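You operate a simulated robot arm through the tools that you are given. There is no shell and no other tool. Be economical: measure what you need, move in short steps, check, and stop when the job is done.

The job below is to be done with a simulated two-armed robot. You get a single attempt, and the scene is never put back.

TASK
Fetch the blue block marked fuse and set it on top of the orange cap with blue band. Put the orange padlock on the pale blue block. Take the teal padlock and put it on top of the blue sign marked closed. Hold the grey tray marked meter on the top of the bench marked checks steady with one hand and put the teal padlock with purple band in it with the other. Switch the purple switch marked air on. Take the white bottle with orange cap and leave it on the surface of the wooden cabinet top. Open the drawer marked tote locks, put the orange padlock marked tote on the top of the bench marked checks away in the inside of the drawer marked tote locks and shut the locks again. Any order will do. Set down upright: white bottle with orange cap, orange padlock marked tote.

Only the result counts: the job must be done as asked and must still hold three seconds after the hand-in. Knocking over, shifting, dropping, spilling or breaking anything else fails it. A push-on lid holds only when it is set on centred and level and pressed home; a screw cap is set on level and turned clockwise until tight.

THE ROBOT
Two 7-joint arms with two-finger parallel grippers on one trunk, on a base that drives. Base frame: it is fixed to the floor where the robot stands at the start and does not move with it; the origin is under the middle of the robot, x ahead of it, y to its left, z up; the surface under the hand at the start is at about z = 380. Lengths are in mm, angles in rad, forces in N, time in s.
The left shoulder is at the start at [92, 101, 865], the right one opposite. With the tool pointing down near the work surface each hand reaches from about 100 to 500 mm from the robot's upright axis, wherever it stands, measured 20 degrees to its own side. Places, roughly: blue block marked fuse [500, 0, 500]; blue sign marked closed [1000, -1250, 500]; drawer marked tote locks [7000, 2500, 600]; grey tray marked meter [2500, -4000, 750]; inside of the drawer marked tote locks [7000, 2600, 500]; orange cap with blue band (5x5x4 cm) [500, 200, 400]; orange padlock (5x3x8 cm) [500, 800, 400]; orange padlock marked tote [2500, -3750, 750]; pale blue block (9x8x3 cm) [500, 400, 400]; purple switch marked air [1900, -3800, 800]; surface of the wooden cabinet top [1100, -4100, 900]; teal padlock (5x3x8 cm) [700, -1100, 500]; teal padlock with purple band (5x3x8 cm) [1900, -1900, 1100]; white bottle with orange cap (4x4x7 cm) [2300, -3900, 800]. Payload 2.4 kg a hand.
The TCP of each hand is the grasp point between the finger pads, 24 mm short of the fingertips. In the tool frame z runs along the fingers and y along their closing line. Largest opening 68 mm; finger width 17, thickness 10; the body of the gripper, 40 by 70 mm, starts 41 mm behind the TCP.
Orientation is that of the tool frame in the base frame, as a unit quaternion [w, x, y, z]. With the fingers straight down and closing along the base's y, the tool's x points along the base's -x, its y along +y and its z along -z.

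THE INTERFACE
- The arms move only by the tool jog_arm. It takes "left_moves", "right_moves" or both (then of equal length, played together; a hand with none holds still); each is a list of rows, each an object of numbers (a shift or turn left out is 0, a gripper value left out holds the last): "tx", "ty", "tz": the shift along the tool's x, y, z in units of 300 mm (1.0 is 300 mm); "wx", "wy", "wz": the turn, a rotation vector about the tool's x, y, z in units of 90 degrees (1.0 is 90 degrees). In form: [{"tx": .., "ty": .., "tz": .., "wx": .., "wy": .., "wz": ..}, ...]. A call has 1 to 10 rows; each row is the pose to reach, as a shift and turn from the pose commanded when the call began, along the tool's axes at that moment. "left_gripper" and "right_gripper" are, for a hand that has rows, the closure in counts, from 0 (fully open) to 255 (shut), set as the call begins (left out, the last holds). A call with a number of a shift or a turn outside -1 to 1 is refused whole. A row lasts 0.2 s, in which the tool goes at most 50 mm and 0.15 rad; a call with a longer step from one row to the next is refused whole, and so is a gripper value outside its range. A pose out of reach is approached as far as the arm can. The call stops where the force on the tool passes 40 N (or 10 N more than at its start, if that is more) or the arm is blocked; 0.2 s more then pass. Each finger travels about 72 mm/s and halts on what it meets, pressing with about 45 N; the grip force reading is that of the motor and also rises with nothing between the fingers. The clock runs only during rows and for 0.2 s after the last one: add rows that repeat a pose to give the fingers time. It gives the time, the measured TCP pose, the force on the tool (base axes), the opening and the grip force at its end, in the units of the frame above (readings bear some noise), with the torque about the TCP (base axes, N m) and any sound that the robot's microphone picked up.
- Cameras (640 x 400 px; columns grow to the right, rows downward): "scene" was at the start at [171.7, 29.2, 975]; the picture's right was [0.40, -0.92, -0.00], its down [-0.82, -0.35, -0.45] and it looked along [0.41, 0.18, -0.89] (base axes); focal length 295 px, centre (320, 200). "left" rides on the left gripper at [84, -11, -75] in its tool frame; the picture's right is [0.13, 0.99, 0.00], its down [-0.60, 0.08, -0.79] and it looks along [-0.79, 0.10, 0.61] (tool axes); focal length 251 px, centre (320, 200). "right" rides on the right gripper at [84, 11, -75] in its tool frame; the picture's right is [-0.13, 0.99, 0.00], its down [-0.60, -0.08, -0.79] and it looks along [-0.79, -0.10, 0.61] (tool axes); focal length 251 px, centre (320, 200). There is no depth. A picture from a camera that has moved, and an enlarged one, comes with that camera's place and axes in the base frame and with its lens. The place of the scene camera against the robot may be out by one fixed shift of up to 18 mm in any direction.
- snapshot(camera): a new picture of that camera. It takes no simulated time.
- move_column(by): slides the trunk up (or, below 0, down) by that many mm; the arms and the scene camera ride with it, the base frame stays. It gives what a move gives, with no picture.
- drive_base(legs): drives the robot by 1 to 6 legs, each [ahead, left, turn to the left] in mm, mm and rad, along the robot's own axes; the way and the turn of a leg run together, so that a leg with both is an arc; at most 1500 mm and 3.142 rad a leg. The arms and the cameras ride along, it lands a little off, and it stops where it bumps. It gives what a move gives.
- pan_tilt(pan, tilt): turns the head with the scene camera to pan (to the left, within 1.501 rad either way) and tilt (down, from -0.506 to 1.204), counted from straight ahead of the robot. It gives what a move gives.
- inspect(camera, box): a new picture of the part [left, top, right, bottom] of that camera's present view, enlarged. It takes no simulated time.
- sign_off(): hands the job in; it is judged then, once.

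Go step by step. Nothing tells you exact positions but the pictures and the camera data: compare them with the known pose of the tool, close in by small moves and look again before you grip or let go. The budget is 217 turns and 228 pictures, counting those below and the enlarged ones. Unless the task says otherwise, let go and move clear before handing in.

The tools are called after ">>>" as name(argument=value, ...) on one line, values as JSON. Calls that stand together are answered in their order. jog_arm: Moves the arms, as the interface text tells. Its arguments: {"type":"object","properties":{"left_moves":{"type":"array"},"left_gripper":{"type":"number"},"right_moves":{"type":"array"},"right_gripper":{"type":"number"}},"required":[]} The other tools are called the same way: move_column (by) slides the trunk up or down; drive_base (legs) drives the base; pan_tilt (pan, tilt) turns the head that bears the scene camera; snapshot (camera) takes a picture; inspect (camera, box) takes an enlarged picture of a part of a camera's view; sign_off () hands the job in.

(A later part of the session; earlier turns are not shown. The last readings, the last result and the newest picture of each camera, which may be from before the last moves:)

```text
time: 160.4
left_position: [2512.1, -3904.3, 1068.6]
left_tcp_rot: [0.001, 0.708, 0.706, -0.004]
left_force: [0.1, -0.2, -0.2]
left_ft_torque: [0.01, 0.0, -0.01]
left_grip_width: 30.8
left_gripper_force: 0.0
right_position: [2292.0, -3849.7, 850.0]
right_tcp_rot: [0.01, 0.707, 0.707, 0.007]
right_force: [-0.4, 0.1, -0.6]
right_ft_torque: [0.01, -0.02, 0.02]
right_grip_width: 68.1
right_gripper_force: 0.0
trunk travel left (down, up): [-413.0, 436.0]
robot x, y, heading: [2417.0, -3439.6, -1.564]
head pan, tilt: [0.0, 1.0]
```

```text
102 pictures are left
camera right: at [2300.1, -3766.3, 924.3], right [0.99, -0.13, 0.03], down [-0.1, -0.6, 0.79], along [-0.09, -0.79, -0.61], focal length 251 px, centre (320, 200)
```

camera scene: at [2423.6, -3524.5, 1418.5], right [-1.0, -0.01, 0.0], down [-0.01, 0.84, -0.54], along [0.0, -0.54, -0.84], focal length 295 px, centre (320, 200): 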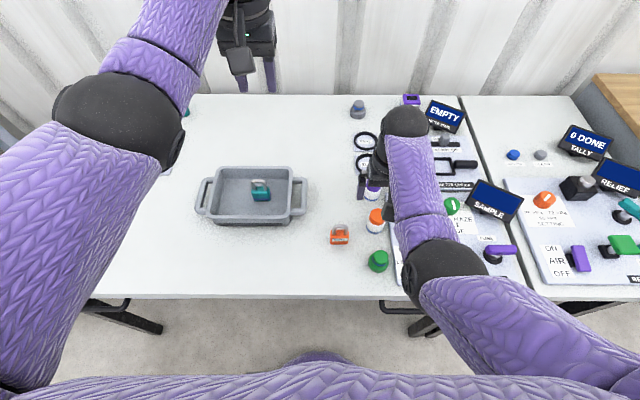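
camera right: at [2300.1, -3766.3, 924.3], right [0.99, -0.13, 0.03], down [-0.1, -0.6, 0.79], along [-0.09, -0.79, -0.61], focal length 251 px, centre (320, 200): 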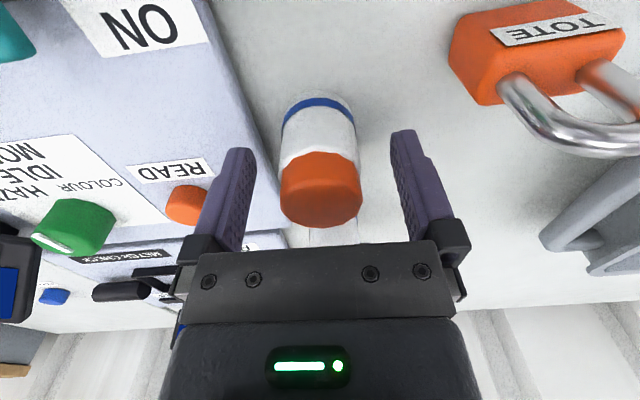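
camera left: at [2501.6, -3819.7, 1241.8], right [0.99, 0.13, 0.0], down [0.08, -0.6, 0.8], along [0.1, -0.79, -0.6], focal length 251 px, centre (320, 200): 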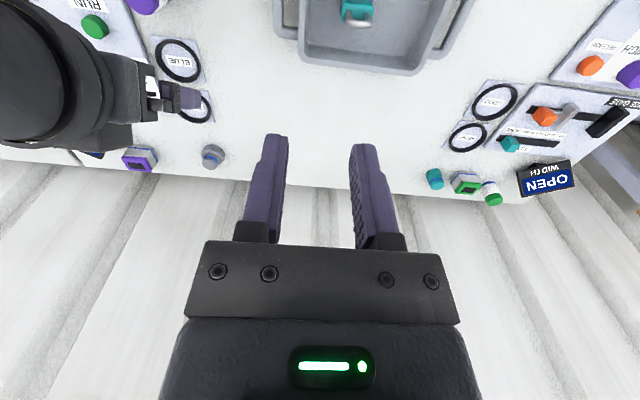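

>>> jog_arm(right_moves=[{"tz": 0}, {"tz": 0}, {"tz": 0}], right_gripper=255)

>>> snapshot(camera="right")

```text
time: 161.2
left_position: [2513.1, -3903.6, 1069.2]
left_tcp_rot: [0.0, 0.707, 0.707, -0.004]
left_force: [-1.3, 0.4, 0.6]
left_ft_torque: [0.0, -0.04, 0.02]
left_grip_width: 30.5
left_gripper_force: 0.2
right_position: [2292.8, -3849.3, 849.7]
right_tcp_rot: [0.01, 0.706, 0.708, 0.008]
right_force: [-1.0, -0.4, 1.0]
right_ft_torque: [-0.01, 0.09, -0.02]
right_grip_width: 38.6
right_gripper_force: 45.4
trunk travel left (down, up): [-413.0, 436.0]
robot x, y, heading: [2417.8, -3440.1, -1.567]
head pan, tilt: [0.0, 1.0]
```

```text
101 pictures are left
camera right: at [2300.1, -3766.2, 924.4], right [0.99, -0.13, 0.03], down [-0.1, -0.6, 0.79], along [-0.09, -0.79, -0.61], focal length 251 px, centre (320, 200)
```

right: 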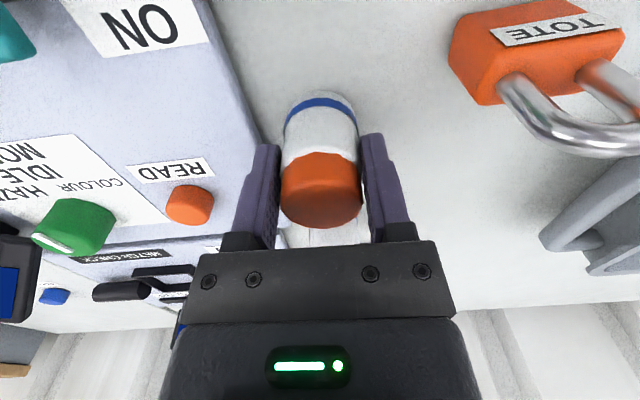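

Bottle held (38.6 mm). I lift it high, back off slightly, and drive right to the wooden cabinet.

>>> jog_arm(right_moves=[{"tz": -0.14}, {"tz": -0.28}, {"tz": -0.4}])

>>> move_column(by=200)

>>> drive_base(legs=[[-110, 0, 0], [0, -800, 0]])

>>> snapshot(camera="right")

>>> snapshot(camera="scene")

```text
time: 162.0
left_position: [2512.5, -3904.2, 1069.2]
left_tcp_rot: [0.002, 0.707, 0.707, -0.004]
left_force: [0.1, -0.5, 0.9]
left_ft_torque: [0.03, 0.05, 0.01]
left_grip_width: 30.7
left_gripper_force: 0.0
right_position: [2288.9, -3848.2, 969.7]
right_tcp_rot: [0.009, 0.707, 0.707, 0.007]
right_force: [0.0, -0.6, 0.1]
right_ft_torque: [-0.01, 0.0, 0.0]
right_grip_width: 38.5
right_gripper_force: 44.8
trunk travel left (down, up): [-413.0, 436.0]
robot x, y, heading: [2421.6, -3441.5, -1.563]
head pan, tilt: [0.0, 1.0]
```

```text
time: 164.2
left_position: [2511.0, -3903.1, 1268.7]
left_tcp_rot: [0.002, 0.707, 0.707, -0.004]
left_force: [0.5, 0.5, -0.1]
left_ft_torque: [-0.01, -0.02, -0.02]
left_grip_width: 30.9
left_gripper_force: 0.0
right_position: [2288.5, -3848.3, 1170.0]
right_tcp_rot: [0.009, 0.707, 0.708, 0.008]
right_force: [-0.4, 0.4, -0.6]
right_ft_torque: [0.0, 0.0, -0.01]
right_grip_width: 38.7
right_gripper_force: 45.0
trunk travel left (down, up): [-613.0, 236.0]
robot x, y, heading: [2417.1, -3436.8, -1.561]
head pan, tilt: [0.0, 1.0]
```

```text
time: 169.3
left_position: [1708.7, -3797.9, 1268.3]
left_tcp_rot: [0.001, 0.709, 0.705, -0.004]
left_force: [-0.5, -0.9, 0.3]
left_ft_torque: [0.03, -0.01, -0.01]
left_grip_width: 30.7
left_gripper_force: 0.1
right_position: [1485.4, -3742.6, 1169.7]
right_tcp_rot: [0.011, 0.709, 0.705, 0.008]
right_force: [-0.1, -0.8, -0.5]
right_ft_torque: [-0.05, 0.0, -0.02]
right_grip_width: 38.5
right_gripper_force: 44.5
trunk travel left (down, up): [-613.0, 236.0]
robot x, y, heading: [1615.9, -3337.0, -1.57]
head pan, tilt: [0.0, 1.0]
```

```text
100 pictures are left
camera right: at [1493.3, -3658.7, 1244.1], right [0.99, -0.13, 0.03], down [-0.1, -0.6, 0.79], along [-0.09, -0.79, -0.61], focal length 251 px, centre (320, 200)
```

right: 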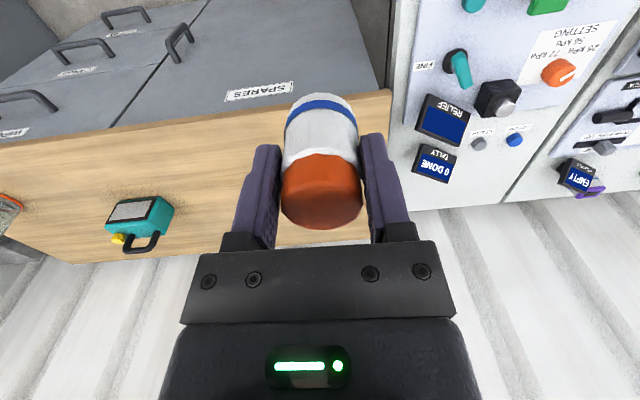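

```text
99 pictures are left
camera scene: at [1621.7, -3412.7, 1518.7], right [-1.0, 0.0, 0.0], down [0.0, 0.84, -0.54], along [0.0, -0.54, -0.84], focal length 295 px, centre (320, 200)
```

scene: 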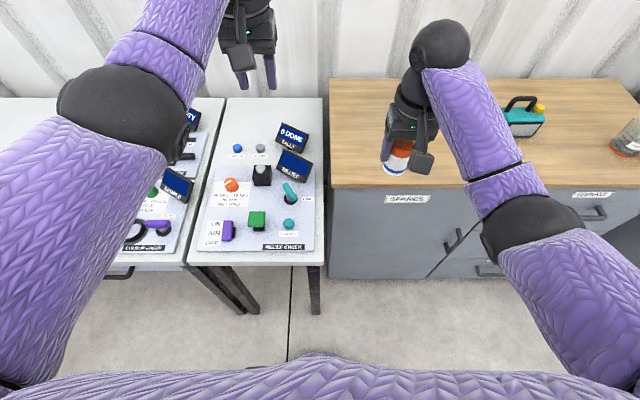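

Wooden top clear around x ≈ 1480. I drive ahead 200 and lower the trunk 120, then look.

>>> drive_base(legs=[[200, 0, 0]])

>>> move_column(by=-120)

>>> snapshot(camera="right")

>>> snapshot(camera="scene")

```text
time: 170.8
left_position: [1680.2, -3970.9, 1270.0]
left_tcp_rot: [0.002, 0.723, 0.69, -0.004]
left_force: [1.7, 0.6, -0.8]
left_ft_torque: [-0.03, 0.12, -0.03]
left_grip_width: 30.6
left_gripper_force: 0.1
right_position: [1459.5, -3905.7, 1171.9]
right_tcp_rot: [0.012, 0.722, 0.692, 0.006]
right_force: [2.1, -1.3, -0.6]
right_ft_torque: [0.06, 0.07, 0.0]
right_grip_width: 38.7
right_gripper_force: 44.8
trunk travel left (down, up): [-613.0, 236.0]
robot x, y, heading: [1607.3, -3504.0, -1.611]
head pan, tilt: [0.0, 1.0]
```

```text
time: 172.3
left_position: [1679.9, -3972.4, 1147.8]
left_tcp_rot: [0.002, 0.723, 0.691, -0.003]
left_force: [0.2, -0.7, 0.6]
left_ft_torque: [-0.03, -0.03, -0.04]
left_grip_width: 31.0
left_gripper_force: 0.0
right_position: [1458.9, -3907.1, 1050.2]
right_tcp_rot: [0.01, 0.723, 0.691, 0.007]
right_force: [-0.5, 0.2, 0.1]
right_ft_torque: [0.0, -0.02, 0.0]
right_grip_width: 38.8
right_gripper_force: 44.5
trunk travel left (down, up): [-493.0, 356.0]
robot x, y, heading: [1607.0, -3504.3, -1.609]
head pan, tilt: [0.0, 1.0]
```

```text
98 pictures are left
camera right: at [1470.7, -3824.3, 1124.4], right [0.98, -0.17, 0.03], down [-0.13, -0.6, 0.79], along [-0.12, -0.78, -0.61], focal length 251 px, centre (320, 200)
```

right: 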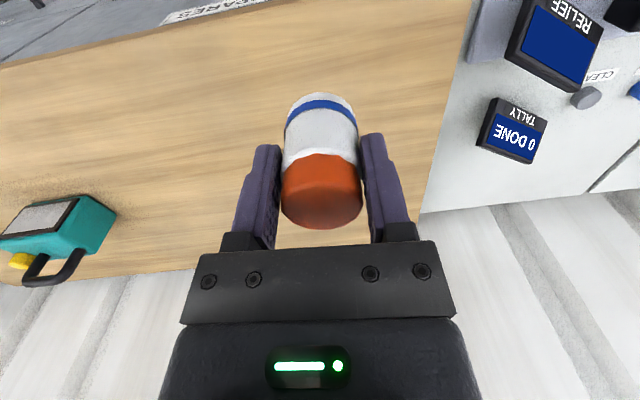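

```text
97 pictures are left
camera scene: at [1608.4, -3590.8, 1398.5], right [-1.0, 0.04, 0.0], down [0.03, 0.84, -0.54], along [-0.02, -0.54, -0.84], focal length 295 px, centre (320, 200)
```

scene: 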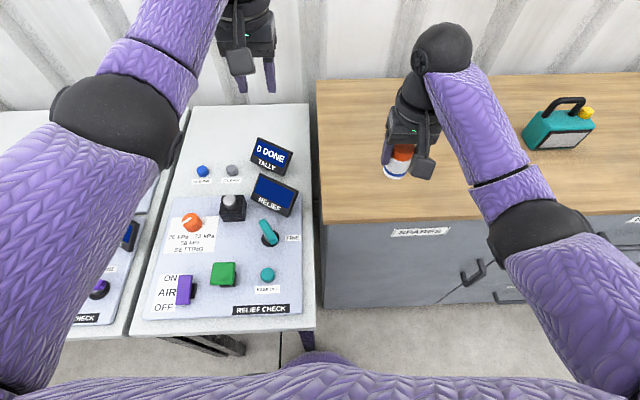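

The base bumped something lightly and stopped at y ≈ -3504; the bottle is already over wood. I move it 50 mm deeper and lower.

>>> jog_arm(right_moves=[{"tx": -0.12}, {"tx": -0.18, "tz": 0.1}, {"tx": -0.18, "tz": 0.2}, {"tx": -0.18, "tz": 0.2}])

>>> snapshot(camera="right")

>>> inspect(camera="scene", box=[320, 60, 520, 240])

```text
time: 173.3
left_position: [1679.2, -3971.4, 1148.3]
left_tcp_rot: [0.001, 0.723, 0.69, -0.003]
left_force: [0.1, 0.5, -0.2]
left_ft_torque: [-0.01, 0.0, -0.02]
left_grip_width: 30.8
left_gripper_force: 0.0
right_position: [1458.9, -3962.9, 990.3]
right_tcp_rot: [0.011, 0.722, 0.691, 0.006]
right_force: [0.6, -0.5, -0.1]
right_ft_torque: [-0.01, 0.0, -0.04]
right_grip_width: 38.8
right_gripper_force: 45.1
trunk travel left (down, up): [-493.0, 356.0]
robot x, y, heading: [1606.0, -3502.7, -1.606]
head pan, tilt: [0.0, 1.0]
```

```text
96 pictures are left
camera right: at [1470.6, -3879.7, 1064.4], right [0.98, -0.17, 0.03], down [-0.13, -0.6, 0.79], along [-0.12, -0.78, -0.61], focal length 251 px, centre (320, 200)
```

right: 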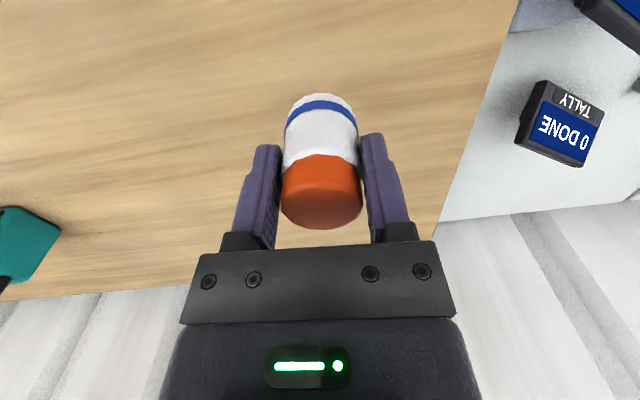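

```text
2.22 times, centred on (420, 150) of scene
camera zoom: at [1608.3, -3590.9, 1398.4], right [-1.0, 0.04, 0.0], down [0.03, 0.84, -0.54], along [-0.02, -0.54, -0.84], focal length 655 px, centre (98, 311)
```

zoom: 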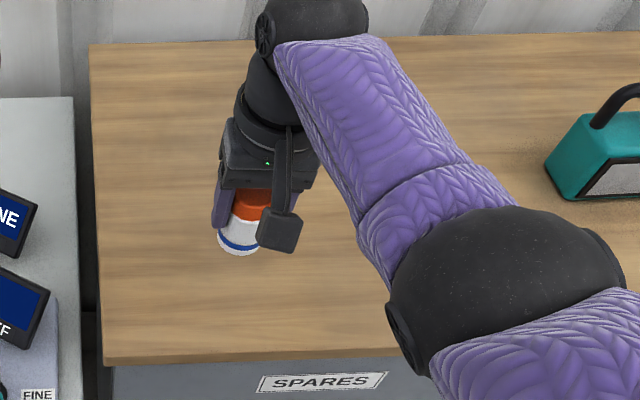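

>>> jog_arm(right_moves=[{"tz": 0.01}, {"tz": 0.02}, {"tz": 0.03}, {"tz": 0.04}, {"tz": 0.05}])

>>> inspect(camera="scene", box=[350, 100, 460, 200])

```text
time: 174.6
left_position: [1679.7, -3972.3, 1148.3]
left_tcp_rot: [0.002, 0.723, 0.691, -0.004]
left_force: [0.3, -0.8, -0.3]
left_ft_torque: [-0.01, 0.04, -0.04]
left_grip_width: 30.6
left_gripper_force: 0.1
right_position: [1457.1, -3961.4, 975.6]
right_tcp_rot: [0.011, 0.723, 0.691, 0.007]
right_force: [0.7, -1.0, -1.5]
right_ft_torque: [0.04, 0.05, -0.01]
right_grip_width: 38.7
right_gripper_force: 45.7
trunk travel left (down, up): [-493.0, 356.0]
robot x, y, heading: [1604.6, -3505.9, -1.61]
head pan, tilt: [0.0, 1.0]
```

```text
4.00 times, centred on (405, 150) of scene
camera zoom: at [1607.6, -3590.9, 1398.4], right [-1.0, 0.04, 0.0], down [0.03, 0.84, -0.54], along [-0.02, -0.54, -0.84], focal length 1179 px, centre (-20, 400)
```

zoom: 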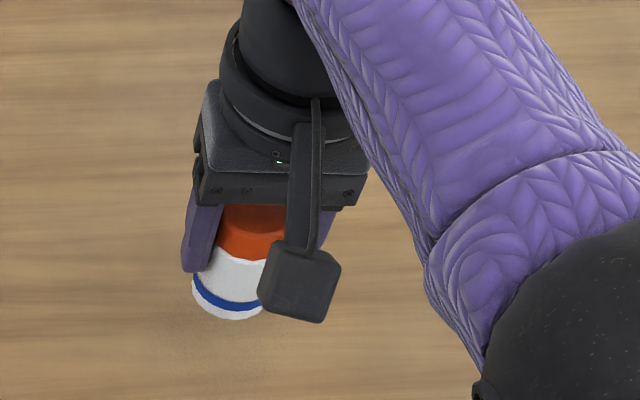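

A shadow appears, close. Continue slowly.

>>> jog_arm(right_moves=[{"tz": 0.007}, {"tz": 0.014}, {"tz": 0.021}, {"tz": 0.028}, {"tz": 0.035}, {"tz": 0.042}, {"tz": 0.049}])

>>> inspect(camera="scene", box=[350, 100, 460, 200])

```text
time: 176.2
left_position: [1676.5, -3972.8, 1148.3]
left_tcp_rot: [0.002, 0.726, 0.688, -0.004]
left_force: [0.5, 0.4, -1.0]
left_ft_torque: [0.02, -0.05, 0.02]
left_grip_width: 30.7
left_gripper_force: 0.0
right_position: [1454.9, -3960.3, 960.3]
right_tcp_rot: [0.011, 0.726, 0.687, 0.007]
right_force: [0.5, 1.0, -0.5]
right_ft_torque: [-0.01, -0.03, 0.0]
right_grip_width: 38.6
right_gripper_force: 44.9
trunk travel left (down, up): [-493.0, 356.0]
robot x, y, heading: [1604.5, -3506.2, -1.619]
head pan, tilt: [0.0, 1.0]
```

```text
4.00 times, centred on (405, 150) of scene
camera zoom: at [1607.2, -3590.9, 1398.4], right [-1.0, 0.05, 0.0], down [0.04, 0.84, -0.54], along [-0.03, -0.54, -0.84], focal length 1179 px, centre (-20, 400)
```

zoom: 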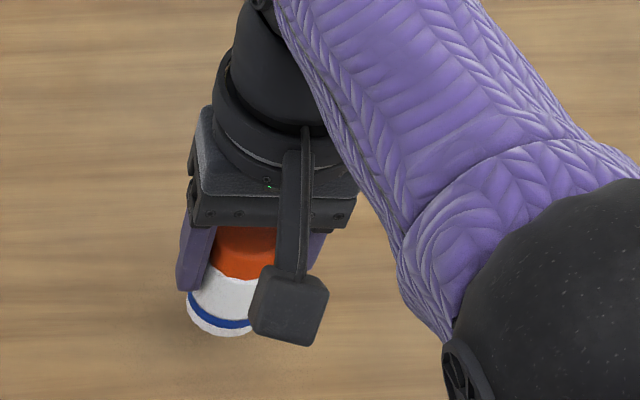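

The base is still pressing where it bumped and drifting; I back it off 40 mm and straighten, before setting down.

>>> drive_base(legs=[[-40, 0, 0.045]])

>>> jog_arm(right_moves=[{"tx": -0.06}, {"tx": -0.12}, {"tx": -0.12}])

>>> snapshot(camera="right")

>>> snapshot(camera="scene")

```text
time: 177.0
left_position: [1702.9, -3927.8, 1149.1]
left_tcp_rot: [0.003, 0.708, 0.707, -0.004]
left_force: [0.2, 0.0, -0.2]
left_ft_torque: [-0.06, 0.0, -0.03]
left_grip_width: 30.9
left_gripper_force: 0.0
right_position: [1481.5, -3927.4, 961.4]
right_tcp_rot: [0.011, 0.707, 0.707, 0.007]
right_force: [0.0, 1.0, -0.1]
right_ft_torque: [0.0, -0.01, -0.02]
right_grip_width: 38.6
right_gripper_force: 44.6
trunk travel left (down, up): [-493.0, 356.0]
robot x, y, heading: [1605.9, -3466.3, -1.565]
head pan, tilt: [0.0, 1.0]
```

```text
time: 177.8
left_position: [1702.9, -3929.3, 1148.4]
left_tcp_rot: [0.001, 0.707, 0.707, -0.004]
left_force: [0.5, -0.1, 0.4]
left_ft_torque: [0.01, 0.01, 0.02]
left_grip_width: 30.5
left_gripper_force: 0.0
right_position: [1480.8, -3932.1, 964.1]
right_tcp_rot: [0.01, 0.707, 0.707, 0.007]
right_force: [0.4, 0.0, 0.1]
right_ft_torque: [0.03, -0.01, -0.01]
right_grip_width: 38.3
right_gripper_force: 44.8
right hand out of reach, approached as far as the arm can: row 1, 2, 3
trunk travel left (down, up): [-493.0, 356.0]
robot x, y, heading: [1611.9, -3467.7, -1.563]
head pan, tilt: [0.0, 1.0]
```

```text
92 pictures are left
camera right: at [1488.2, -3848.6, 1038.9], right [0.99, -0.13, 0.03], down [-0.1, -0.6, 0.79], along [-0.09, -0.79, -0.61], focal length 251 px, centre (320, 200)
```

right: 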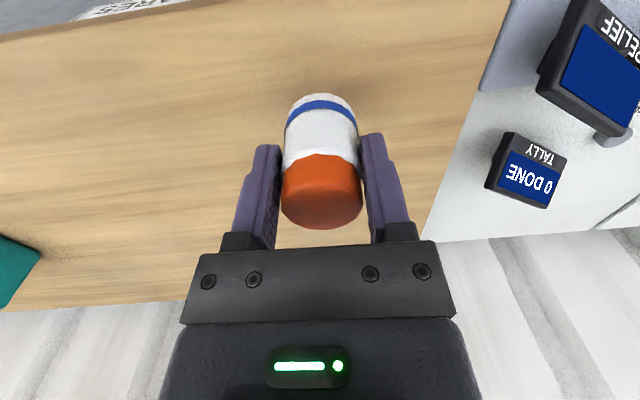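

```text
91 pictures are left
camera scene: at [1614.0, -3551.7, 1398.4], right [-1.0, -0.01, 0.0], down [-0.01, 0.84, -0.54], along [0.0, -0.54, -0.84], focal length 295 px, centre (320, 200)
```

scene: 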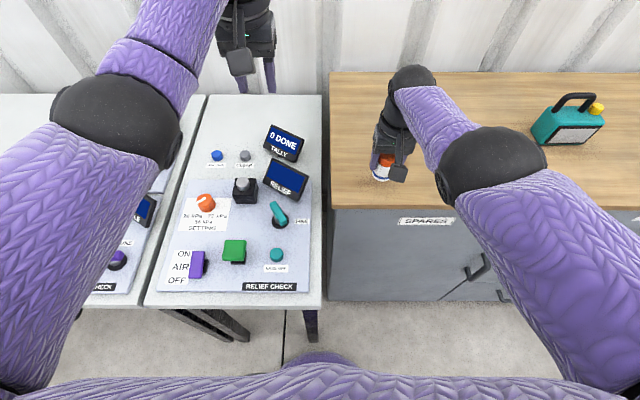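

Bottle is ~60 mm inside the edge, good. To descend within reach: raise the hand 60, trunk down 70, then lower by arm.

>>> jog_arm(right_moves=[{"tz": -0.12}, {"tz": -0.233}])

>>> move_column(by=-70)

>>> jog_arm(right_moves=[{"tz": 0.007}, {"tz": 0.014}, {"tz": 0.021}, {"tz": 0.028}])

```text
time: 178.4
left_position: [1703.4, -3928.8, 1150.2]
left_tcp_rot: [0.001, 0.707, 0.707, -0.004]
left_force: [0.1, -0.4, 1.0]
left_ft_torque: [0.01, -0.02, 0.02]
left_grip_width: 30.8
left_gripper_force: 0.2
right_position: [1478.4, -3932.4, 1035.2]
right_tcp_rot: [0.01, 0.707, 0.707, 0.007]
right_force: [1.2, -0.1, -0.5]
right_ft_torque: [0.03, 0.0, -0.01]
right_grip_width: 38.6
right_gripper_force: 45.1
trunk travel left (down, up): [-493.0, 356.0]
robot x, y, heading: [1606.1, -3464.7, -1.564]
head pan, tilt: [0.0, 1.0]
```

```text
time: 179.5
left_position: [1702.1, -3928.4, 1078.1]
left_tcp_rot: [0.001, 0.707, 0.707, -0.004]
left_force: [0.4, 0.0, -0.1]
left_ft_torque: [0.04, -0.01, 0.01]
left_grip_width: 30.8
left_gripper_force: 0.1
right_position: [1476.6, -3932.1, 964.6]
right_tcp_rot: [0.01, 0.707, 0.707, 0.007]
right_force: [-0.3, 0.8, -0.8]
right_ft_torque: [-0.01, -0.01, 0.01]
right_grip_width: 38.4
right_gripper_force: 45.5
trunk travel left (down, up): [-423.0, 426.0]
robot x, y, heading: [1608.3, -3465.0, -1.568]
head pan, tilt: [0.0, 1.0]
```

```text
time: 180.5
left_position: [1702.6, -3929.6, 1077.9]
left_tcp_rot: [0.001, 0.708, 0.707, -0.003]
left_force: [0.3, -0.4, 1.2]
left_ft_torque: [0.01, 0.01, -0.04]
left_grip_width: 30.6
left_gripper_force: 0.1
right_position: [1477.8, -3930.6, 955.4]
right_tcp_rot: [0.01, 0.707, 0.707, 0.008]
right_force: [0.0, -0.6, -0.1]
right_ft_torque: [-0.02, 0.04, -0.01]
right_grip_width: 38.6
right_gripper_force: 45.0
trunk travel left (down, up): [-423.0, 426.0]
robot x, y, heading: [1608.3, -3464.7, -1.563]
head pan, tilt: [0.0, 1.0]
```

>>> jog_arm(right_moves=[{"tz": 0.007}, {"tz": 0.014}, {"tz": 0.021}, {"tz": 0.028}, {"tz": 0.035}])

>>> inspect(camera="scene", box=[340, 120, 440, 210])

```text
time: 181.7
left_position: [1701.8, -3929.4, 1078.5]
left_tcp_rot: [0.002, 0.707, 0.707, -0.004]
left_force: [1.1, -0.5, 0.0]
left_ft_torque: [-0.02, 0.02, 0.02]
left_grip_width: 30.8
left_gripper_force: 0.0
right_position: [1479.2, -3931.4, 946.6]
right_tcp_rot: [0.009, 0.707, 0.707, 0.007]
right_force: [-0.2, 0.6, -1.0]
right_ft_torque: [0.02, 0.0, 0.0]
right_grip_width: 38.8
right_gripper_force: 44.6
trunk travel left (down, up): [-423.0, 426.0]
robot x, y, heading: [1606.0, -3467.4, -1.566]
head pan, tilt: [0.0, 1.0]
```

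```text
4.44 times, centred on (390, 165) of scene
camera zoom: at [1614.0, -3559.3, 1328.1], right [-1.0, -0.01, 0.0], down [-0.01, 0.84, -0.54], along [0.0, -0.54, -0.84], focal length 1310 px, centre (9, 356)
```

zoom: 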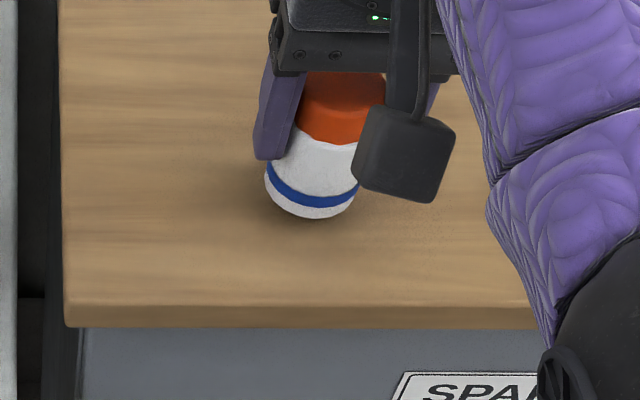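

>>> jog_arm(right_moves=[{"tz": 0.006}, {"tz": 0.012}, {"tz": 0.018}, {"tz": 0.024}, {"tz": 0.03}, {"tz": 0.036}])

```text
time: 183.1
left_position: [1702.2, -3929.3, 1077.8]
left_tcp_rot: [0.002, 0.707, 0.707, -0.004]
left_force: [-0.5, -0.4, 0.6]
left_ft_torque: [0.03, 0.04, 0.0]
left_grip_width: 30.8
left_gripper_force: 0.0
right_position: [1478.0, -3932.5, 934.8]
right_tcp_rot: [0.011, 0.706, 0.708, 0.007]
right_force: [0.1, 0.4, -0.4]
right_ft_torque: [0.01, -0.03, 0.02]
right_grip_width: 38.6
right_gripper_force: 45.6
trunk travel left (down, up): [-423.0, 426.0]
robot x, y, heading: [1605.6, -3465.0, -1.563]
head pan, tilt: [0.0, 1.0]
```

>>> jog_arm(right_moves=[{"tz": 0.006}, {"tz": 0.012}, {"tz": 0.018}, {"tz": 0.024}, {"tz": 0.03}, {"tz": 0.036}])

>>> inspect(camera="scene", box=[340, 120, 440, 210])

```text
time: 184.2
left_position: [1701.7, -3928.2, 1079.3]
left_tcp_rot: [0.003, 0.707, 0.707, -0.004]
left_force: [0.6, 0.7, -1.4]
left_ft_torque: [0.02, 0.02, 0.02]
left_grip_width: 30.9
left_gripper_force: 0.0
right_position: [1478.8, -3932.6, 931.4]
right_tcp_rot: [0.014, 0.707, 0.707, 0.003]
right_force: [-0.5, 3.3, 18.3]
right_ft_torque: [0.25, 0.31, -0.05]
right_grip_width: 38.7
right_gripper_force: 45.0
trunk travel left (down, up): [-423.0, 426.0]
robot x, y, heading: [1603.9, -3464.7, -1.564]
head pan, tilt: [0.0, 1.0]
stopped in row 5 (right hand): the force on the tool passed its limit at 45 N (the readings are from after the stop); the commanded pose is now the measured one
```

```text
4.44 times, centred on (390, 165) of scene
camera zoom: at [1614.4, -3557.0, 1328.2], right [-1.0, -0.01, 0.0], down [-0.01, 0.84, -0.54], along [0.0, -0.54, -0.84], focal length 1310 px, centre (9, 356)
```

zoom: 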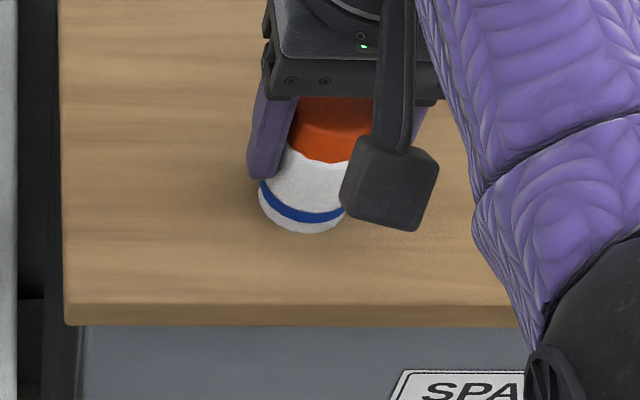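

On the wood. Ease up 1 mm, open, and rise.

>>> jog_arm(right_moves=[{"tz": -0.004}, {"tz": -0.004}])

>>> jog_arm(right_moves=[{"tz": 0}, {"tz": 0}, {"tz": 0}, {"tz": -0.08}, {"tz": -0.2}, {"tz": -0.35}, {"tz": -0.5}], right_gripper=0)

>>> snapshot(camera="scene")

>>> snapshot(camera="right")

```text
time: 184.8
left_position: [1702.6, -3929.3, 1078.8]
left_tcp_rot: [0.001, 0.707, 0.707, -0.004]
left_force: [-0.7, 0.1, 0.0]
left_ft_torque: [0.03, -0.03, -0.01]
left_grip_width: 30.5
left_gripper_force: 0.1
right_position: [1477.2, -3933.0, 930.8]
right_tcp_rot: [0.014, 0.707, 0.707, 0.004]
right_force: [-0.4, 0.2, 12.7]
right_ft_torque: [0.02, 0.12, 0.0]
right_grip_width: 38.6
right_gripper_force: 45.5
trunk travel left (down, up): [-423.0, 426.0]
robot x, y, heading: [1606.7, -3466.5, -1.562]
head pan, tilt: [0.0, 1.0]
```

```text
time: 186.4
left_position: [1702.7, -3929.0, 1079.2]
left_tcp_rot: [0.002, 0.707, 0.707, -0.003]
left_force: [-0.6, -0.7, -0.4]
left_ft_torque: [0.01, -0.01, -0.02]
left_grip_width: 30.4
left_gripper_force: 0.1
right_position: [1473.5, -3931.0, 1081.5]
right_tcp_rot: [0.013, 0.707, 0.707, 0.004]
right_force: [0.0, 0.1, -0.1]
right_ft_torque: [0.01, 0.02, -0.01]
right_grip_width: 67.9
right_gripper_force: 0.0
trunk travel left (down, up): [-423.0, 426.0]
robot x, y, heading: [1609.6, -3467.4, -1.567]
head pan, tilt: [0.0, 1.0]
```

```text
88 pictures are left
camera scene: at [1614.3, -3559.1, 1328.1], right [-1.0, -0.01, 0.0], down [-0.01, 0.84, -0.54], along [0.0, -0.54, -0.84], focal length 295 px, centre (320, 200)
```

scene: 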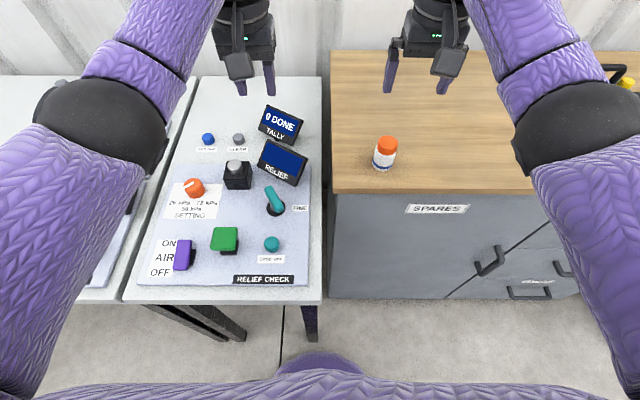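

```text
87 pictures are left
camera right: at [1482.2, -3847.5, 1155.5], right [0.99, -0.13, 0.02], down [-0.1, -0.59, 0.8], along [-0.09, -0.79, -0.6], focal length 251 px, centre (320, 200)
```

right: 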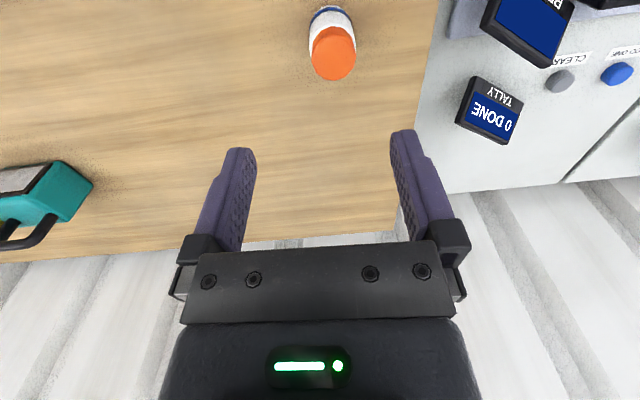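

Bottle stands on the wooden top. Now the AIR switch: zoom in.

>>> inspect(camera="scene", box=[140, 220, 240, 290])

>>> snapshot(camera="left")

```text
5.71 times, centred on (190, 255) of scene
camera zoom: at [1614.3, -3559.1, 1328.1], right [-1.0, -0.01, 0.0], down [-0.01, 0.84, -0.54], along [0.0, -0.54, -0.84], focal length 1685 px, centre (1063, -114)
```

zoom: 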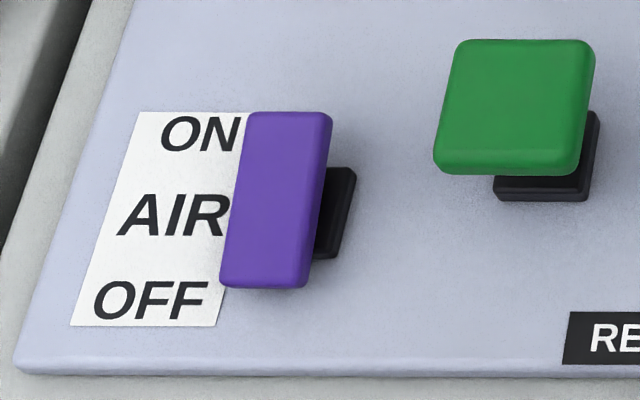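

```text
85 pictures are left
camera left: at [1691.8, -3844.9, 1151.9], right [0.99, 0.13, 0.0], down [0.08, -0.6, 0.8], along [0.1, -0.79, -0.6], focal length 251 px, centre (320, 200)
```

left: 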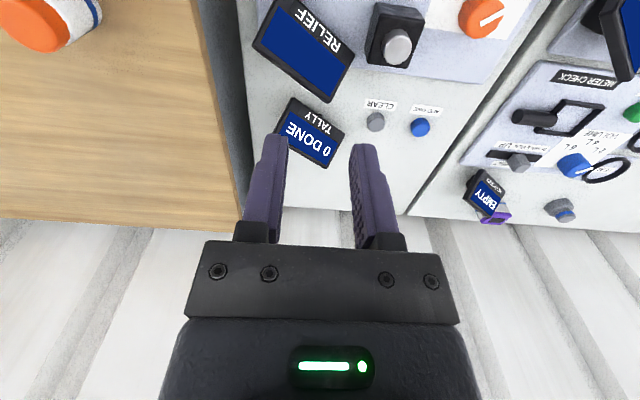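

The rocker plate runs from ON (far, y ≈ -3779) to OFF (near) at x ≈ 1855. I'll press the ON end down with closed left fingers; base left 150 first.

>>> drive_base(legs=[[0, 150, 0]])

>>> jog_arm(left_moves=[{"tx": 0.14}, {"tx": 0.28}, {"tx": 0.4, "tz": 0.1}, {"tx": 0.4, "tz": 0.22}, {"tx": 0.4, "tz": 0.33}], left_gripper=255)

>>> snapshot(camera="left")

>>> snapshot(camera="scene")

```text
time: 187.8
left_position: [1852.2, -3929.7, 1078.2]
left_tcp_rot: [0.002, 0.708, 0.706, -0.004]
left_force: [0.7, 0.5, 0.3]
left_ft_torque: [0.01, 0.03, -0.01]
left_grip_width: 31.0
left_gripper_force: 0.1
right_position: [1623.0, -3931.5, 1081.7]
right_tcp_rot: [0.013, 0.708, 0.707, 0.004]
right_force: [0.2, 0.2, -0.9]
right_ft_torque: [0.0, 0.0, -0.03]
right_grip_width: 68.0
right_gripper_force: 0.0
trunk travel left (down, up): [-423.0, 426.0]
robot x, y, heading: [1761.5, -3462.1, -1.568]
head pan, tilt: [0.0, 1.0]
```

```text
time: 189.0
left_position: [1853.0, -3809.2, 978.2]
left_tcp_rot: [0.0, 0.707, 0.707, -0.004]
left_force: [0.1, 0.1, 0.6]
left_ft_torque: [0.02, 0.02, 0.02]
left_grip_width: 0.0
left_gripper_force: 23.6
right_position: [1621.8, -3930.3, 1081.1]
right_tcp_rot: [0.013, 0.708, 0.707, 0.004]
right_force: [0.2, 0.8, -0.2]
right_ft_torque: [0.02, -0.01, 0.0]
right_grip_width: 67.9
right_gripper_force: 0.0
trunk travel left (down, up): [-423.0, 426.0]
robot x, y, heading: [1755.9, -3463.7, -1.562]
head pan, tilt: [0.0, 1.0]
```

```text
84 pictures are left
camera left: at [1842.2, -3725.3, 1051.9], right [0.99, 0.13, 0.0], down [0.08, -0.6, 0.8], along [0.1, -0.79, -0.6], focal length 251 px, centre (320, 200)
```

left: 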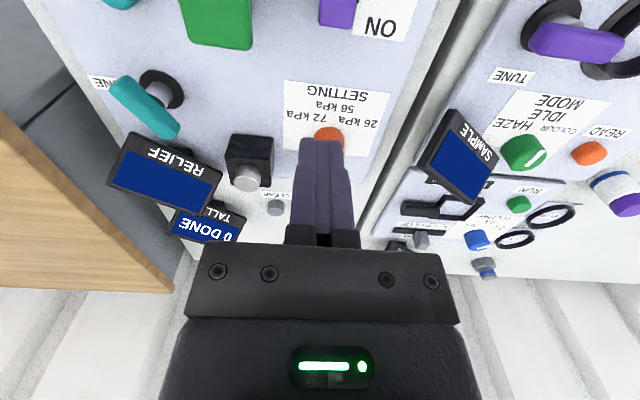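

```text
83 pictures are left
camera scene: at [1763.5, -3558.4, 1328.1], right [-1.0, -0.01, 0.0], down [0.0, 0.84, -0.54], along [0.0, -0.54, -0.84], focal length 295 px, centre (320, 200)
```

scene: 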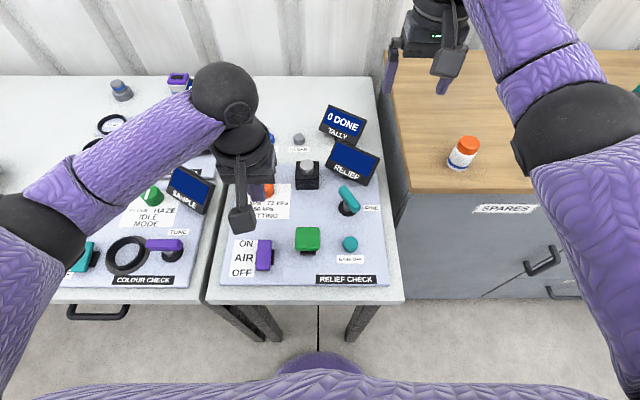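

From the hand camera the ON end is near [1861, -3788]. I position over it with tips ~15 mm above.

>>> jog_arm(left_moves=[{"tx": 0.103, "ty": 0.027, "tz": 0.1}, {"tx": 0.103, "ty": 0.027, "tz": 0.22}, {"tx": 0.103, "ty": 0.027, "tz": 0.3}, {"tx": 0.103, "ty": 0.027, "tz": 0.3}])

>>> snapshot(camera="left")

>>> inspect(camera="scene", box=[210, 180, 330, 290])

```text
time: 190.0
left_position: [1859.3, -3779.5, 887.1]
left_tcp_rot: [0.001, 0.707, 0.707, -0.004]
left_force: [0.0, 0.0, -0.2]
left_ft_torque: [-0.01, -0.01, -0.02]
left_grip_width: 0.0
left_gripper_force: 23.8
right_position: [1622.5, -3930.2, 1082.0]
right_tcp_rot: [0.013, 0.707, 0.707, 0.004]
right_force: [0.4, -0.9, -0.6]
right_ft_torque: [0.02, 0.0, 0.02]
right_grip_width: 68.1
right_gripper_force: 0.1
trunk travel left (down, up): [-423.0, 426.0]
robot x, y, heading: [1757.2, -3468.6, -1.569]
head pan, tilt: [0.0, 1.0]
```

```text
82 pictures are left
camera left: at [1849.0, -3694.8, 961.4], right [0.99, 0.13, 0.0], down [0.08, -0.6, 0.8], along [0.1, -0.79, -0.6], focal length 251 px, centre (320, 200)
```

left: 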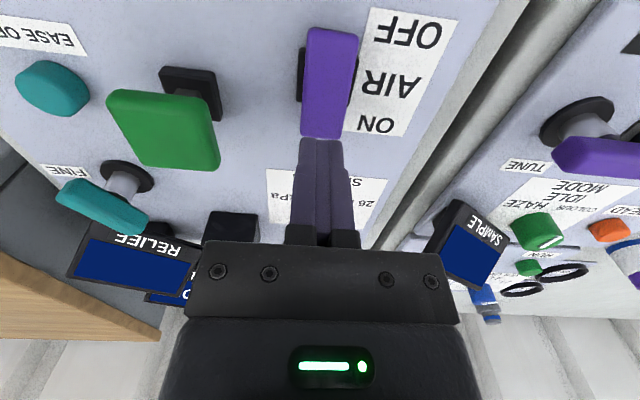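

```text
3.64 times, centred on (270, 235) of scene
camera zoom: at [1763.6, -3558.2, 1328.1], right [-1.0, -0.01, 0.0], down [0.0, 0.84, -0.54], along [0.0, -0.54, -0.84], focal length 1072 px, centre (502, 73)
```

zoom: 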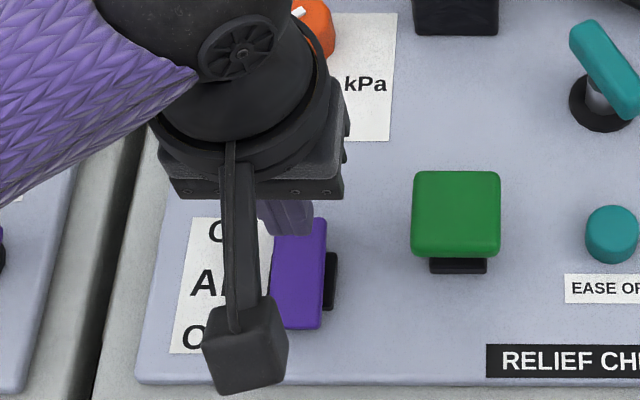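

Tips are over the ON end. I press down slowly.

>>> jog_arm(left_moves=[{"tx": 0.017}, {"tx": 0.017, "tz": 0.015}, {"tx": 0.017, "tz": 0.03}, {"tx": 0.017, "tz": 0.045}, {"tx": 0.017, "tz": 0.06}, {"tx": 0.017, "tz": 0.07}])

>>> snapshot(camera="left")

```text
time: 191.4
left_position: [1859.2, -3773.6, 867.7]
left_tcp_rot: [0.001, 0.708, 0.706, -0.004]
left_force: [0.5, 0.2, 0.1]
left_ft_torque: [-0.02, 0.04, -0.01]
left_grip_width: 0.1
left_gripper_force: 23.6
right_position: [1623.2, -3929.8, 1081.0]
right_tcp_rot: [0.012, 0.708, 0.707, 0.004]
right_force: [0.1, 0.7, 0.8]
right_ft_torque: [0.0, -0.01, 0.02]
right_grip_width: 68.0
right_gripper_force: 0.1
trunk travel left (down, up): [-423.0, 426.0]
robot x, y, heading: [1754.8, -3461.8, -1.564]
head pan, tilt: [0.0, 1.0]
```

```text
80 pictures are left
camera left: at [1848.3, -3689.7, 940.7], right [0.99, 0.13, 0.0], down [0.08, -0.6, 0.8], along [0.1, -0.79, -0.6], focal length 251 px, centre (320, 200)
```

left: 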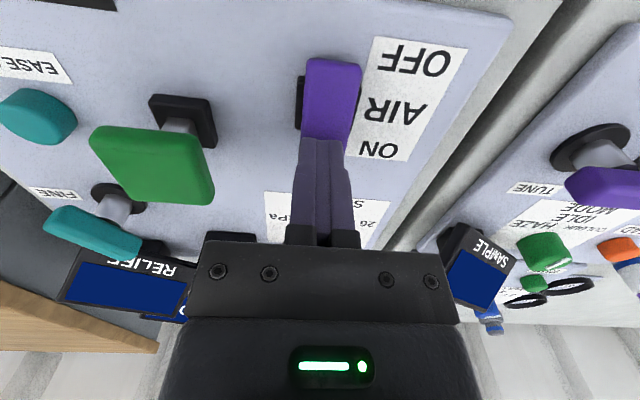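

>>> jog_arm(left_moves=[{"tz": 0.01}, {"tz": 0.02}, {"tz": 0.03}, {"tz": 0.04}, {"tz": 0.05}])

>>> snapshot(camera="left")

```text
time: 192.5
left_position: [1859.1, -3774.8, 858.0]
left_tcp_rot: [0.004, 0.707, 0.707, -0.008]
left_force: [2.7, 6.6, 28.2]
left_ft_torque: [0.37, -0.07, -0.14]
left_grip_width: 0.1
left_gripper_force: 23.2
right_position: [1623.5, -3928.0, 1083.0]
right_tcp_rot: [0.013, 0.707, 0.707, 0.004]
right_force: [0.3, -0.4, 0.0]
right_ft_torque: [0.02, 0.02, 0.01]
right_grip_width: 68.1
right_gripper_force: 0.1
trunk travel left (down, up): [-423.0, 426.0]
robot x, y, heading: [1755.8, -3462.6, -1.568]
head pan, tilt: [0.0, 1.0]
heard: click
stopped in row 5 (left hand): the force on the tool passed its limit at 50 N (the readings are from after the stop); the commanded pose is now the measured one
```

```text
79 pictures are left
camera left: at [1848.7, -3690.0, 930.8], right [0.99, 0.13, -0.01], down [0.08, -0.59, 0.8], along [0.1, -0.8, -0.6], focal length 251 px, centre (320, 200)
```

left: 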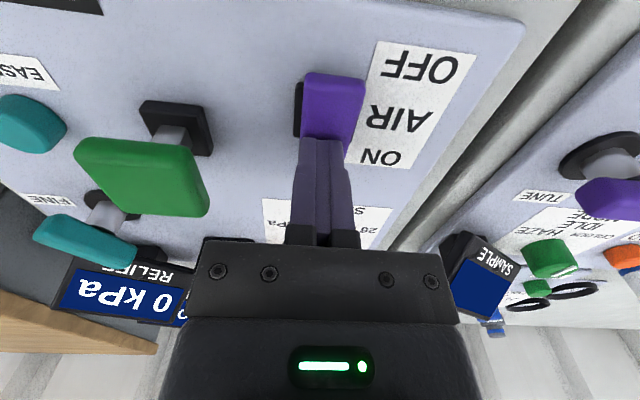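

Click heard and the RELIEF display lights up: AIR is on. I raise and drive left toward the tote padlock.

>>> jog_arm(left_moves=[{"tz": -0.14}, {"tz": -0.28}, {"tz": -0.42}, {"tz": -0.56}, {"tz": -0.7}])

>>> drive_base(legs=[[0, 525, 0]])

>>> snapshot(camera="scene")

>>> snapshot(camera="left")

```text
time: 193.7
left_position: [1860.9, -3773.4, 1066.1]
left_tcp_rot: [0.003, 0.707, 0.707, -0.006]
left_force: [0.2, -0.9, -0.1]
left_ft_torque: [0.0, -0.03, -0.01]
left_grip_width: 0.0
left_gripper_force: 23.6
right_position: [1623.1, -3931.2, 1081.5]
right_tcp_rot: [0.012, 0.708, 0.706, 0.004]
right_force: [0.1, 1.4, 0.4]
right_ft_torque: [-0.01, 0.01, 0.03]
right_grip_width: 68.1
right_gripper_force: 0.1
trunk travel left (down, up): [-423.0, 426.0]
robot x, y, heading: [1753.2, -3464.2, -1.566]
head pan, tilt: [0.0, 1.0]
```

```text
time: 196.7
left_position: [2381.3, -3771.7, 1066.2]
left_tcp_rot: [0.003, 0.708, 0.706, -0.005]
left_force: [-0.3, -0.4, 0.0]
left_ft_torque: [0.01, 0.01, 0.02]
left_grip_width: 0.0
left_gripper_force: 23.1
right_position: [2143.8, -3927.8, 1080.7]
right_tcp_rot: [0.013, 0.708, 0.706, 0.004]
right_force: [0.0, 0.1, -0.1]
right_ft_torque: [-0.01, 0.02, -0.02]
right_grip_width: 68.3
right_gripper_force: 0.1
trunk travel left (down, up): [-423.0, 426.0]
robot x, y, heading: [2278.4, -3463.2, -1.563]
head pan, tilt: [0.0, 1.0]
```

```text
78 pictures are left
camera scene: at [2284.9, -3555.7, 1328.1], right [-1.0, 0.0, 0.0], down [0.0, 0.84, -0.54], along [0.0, -0.54, -0.84], focal length 295 px, centre (320, 200)
```

scene: 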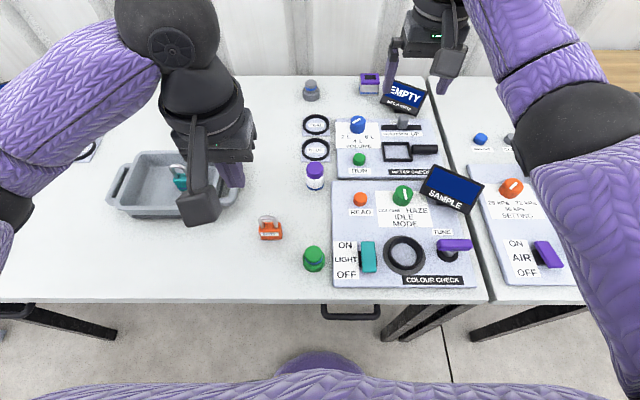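

```text
77 pictures are left
camera left: at [2371.4, -3686.6, 1138.7], right [0.99, 0.13, -0.01], down [0.08, -0.59, 0.8], along [0.1, -0.79, -0.6], focal length 251 px, centre (320, 200)
```

left: 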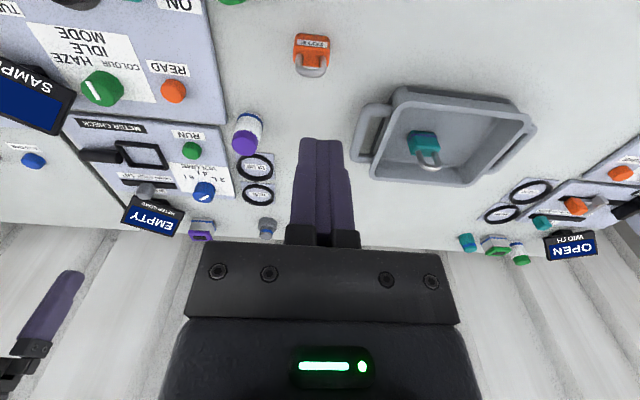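

Tote padlock ≈ [2375, -3817]. I open the left hand and go above it.

>>> jog_arm(left_moves=[{"tx": -0.05, "ty": -0.007, "tz": 0.11}, {"tx": -0.1, "ty": -0.014, "tz": 0.22}, {"tx": -0.147, "ty": -0.02, "tz": 0.34}, {"tx": -0.147, "ty": -0.02, "tz": 0.45}, {"tx": -0.147, "ty": -0.02, "tz": 0.45}], left_gripper=0)

>>> snapshot(camera="left")

```text
time: 197.9
left_position: [2375.3, -3817.2, 931.9]
left_tcp_rot: [0.004, 0.708, 0.706, -0.006]
left_force: [0.7, 0.4, -0.4]
left_ft_torque: [-0.02, 0.01, -0.01]
left_grip_width: 67.9
left_gripper_force: 0.1
right_position: [2143.8, -3927.5, 1080.4]
right_tcp_rot: [0.012, 0.708, 0.706, 0.005]
right_force: [-0.9, 0.2, 0.3]
right_ft_torque: [-0.01, 0.0, 0.03]
right_grip_width: 68.4
right_gripper_force: 0.0
trunk travel left (down, up): [-423.0, 426.0]
robot x, y, heading: [2279.0, -3460.8, -1.565]
head pan, tilt: [0.0, 1.0]
```

```text
76 pictures are left
camera left: at [2364.0, -3732.9, 1004.9], right [0.99, 0.13, -0.01], down [0.08, -0.59, 0.8], along [0.1, -0.79, -0.6], focal length 251 px, centre (320, 200)
```

left: 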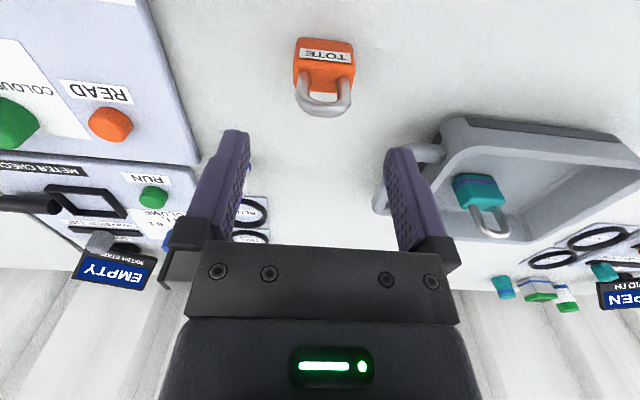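

Aligned. Descend to z ≈ 848.

>>> jog_arm(left_moves=[{"tz": 0.13}, {"tz": 0.23}, {"tz": 0.26}, {"tz": 0.28}])

>>> snapshot(camera="left")

```text
time: 198.9
left_position: [2375.5, -3819.2, 847.2]
left_tcp_rot: [0.004, 0.708, 0.706, -0.005]
left_force: [-0.4, 0.1, 0.7]
left_ft_torque: [0.05, -0.01, 0.03]
left_grip_width: 68.1
left_gripper_force: 0.1
right_position: [2143.0, -3927.7, 1080.6]
right_tcp_rot: [0.013, 0.707, 0.707, 0.004]
right_force: [0.6, 0.1, 0.0]
right_ft_torque: [-0.02, -0.02, -0.02]
right_grip_width: 68.1
right_gripper_force: 0.1
trunk travel left (down, up): [-423.0, 426.0]
robot x, y, heading: [2276.4, -3463.5, -1.566]
head pan, tilt: [0.0, 1.0]
```

```text
75 pictures are left
camera left: at [2363.8, -3733.0, 920.2], right [0.99, 0.13, -0.01], down [0.08, -0.59, 0.8], along [0.1, -0.79, -0.6], focal length 251 px, centre (320, 200)
```

left: 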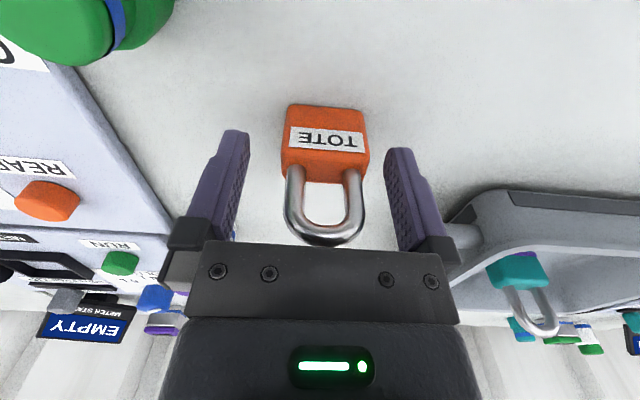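

>>> jog_arm(left_moves=[{"tz": 0}, {"tz": 0}, {"tz": 0}], left_gripper=255)

>>> jog_arm(left_moves=[{"tz": -0.14}, {"tz": -0.28}, {"tz": -0.42}, {"tz": -0.56}])

>>> snapshot(camera="left")

>>> snapshot(camera="scene")

```text
time: 199.7
left_position: [2374.5, -3818.7, 847.6]
left_tcp_rot: [0.004, 0.708, 0.706, -0.005]
left_force: [-0.7, 0.7, -0.6]
left_ft_torque: [0.01, -0.01, -0.02]
left_grip_width: 40.9
left_gripper_force: 45.0
right_position: [2143.5, -3928.3, 1081.7]
right_tcp_rot: [0.013, 0.707, 0.707, 0.005]
right_force: [-0.2, 0.1, -0.4]
right_ft_torque: [0.0, -0.02, 0.01]
right_grip_width: 67.9
right_gripper_force: 0.1
trunk travel left (down, up): [-423.0, 426.0]
robot x, y, heading: [2279.9, -3460.6, -1.569]
head pan, tilt: [0.0, 1.0]
```

```text
time: 200.7
left_position: [2373.9, -3817.0, 1015.0]
left_tcp_rot: [0.003, 0.708, 0.706, -0.006]
left_force: [0.1, 0.6, -0.4]
left_ft_torque: [0.03, 0.01, 0.0]
left_grip_width: 41.1
left_gripper_force: 45.1
right_position: [2142.9, -3928.2, 1081.4]
right_tcp_rot: [0.013, 0.708, 0.706, 0.004]
right_force: [-0.3, 0.0, 0.5]
right_ft_torque: [0.01, -0.01, -0.01]
right_grip_width: 67.8
right_gripper_force: 0.1
trunk travel left (down, up): [-423.0, 426.0]
robot x, y, heading: [2278.1, -3464.3, -1.565]
head pan, tilt: [0.0, 1.0]
```

```text
74 pictures are left
camera left: at [2364.8, -3731.0, 1089.0], right [0.99, 0.13, 0.0], down [0.08, -0.59, 0.8], along [0.1, -0.79, -0.6], focal length 251 px, centre (320, 200)
```

left: 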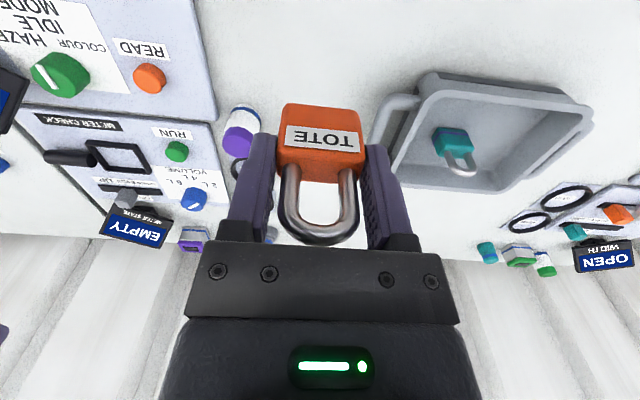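

```text
73 pictures are left
camera scene: at [2284.6, -3555.6, 1328.1], right [-1.0, 0.0, 0.0], down [0.0, 0.84, -0.54], along [0.0, -0.54, -0.84], focal length 295 px, centre (320, 200)
```

scene: 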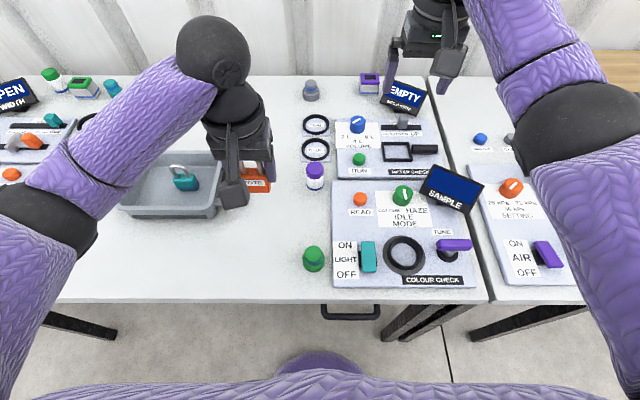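

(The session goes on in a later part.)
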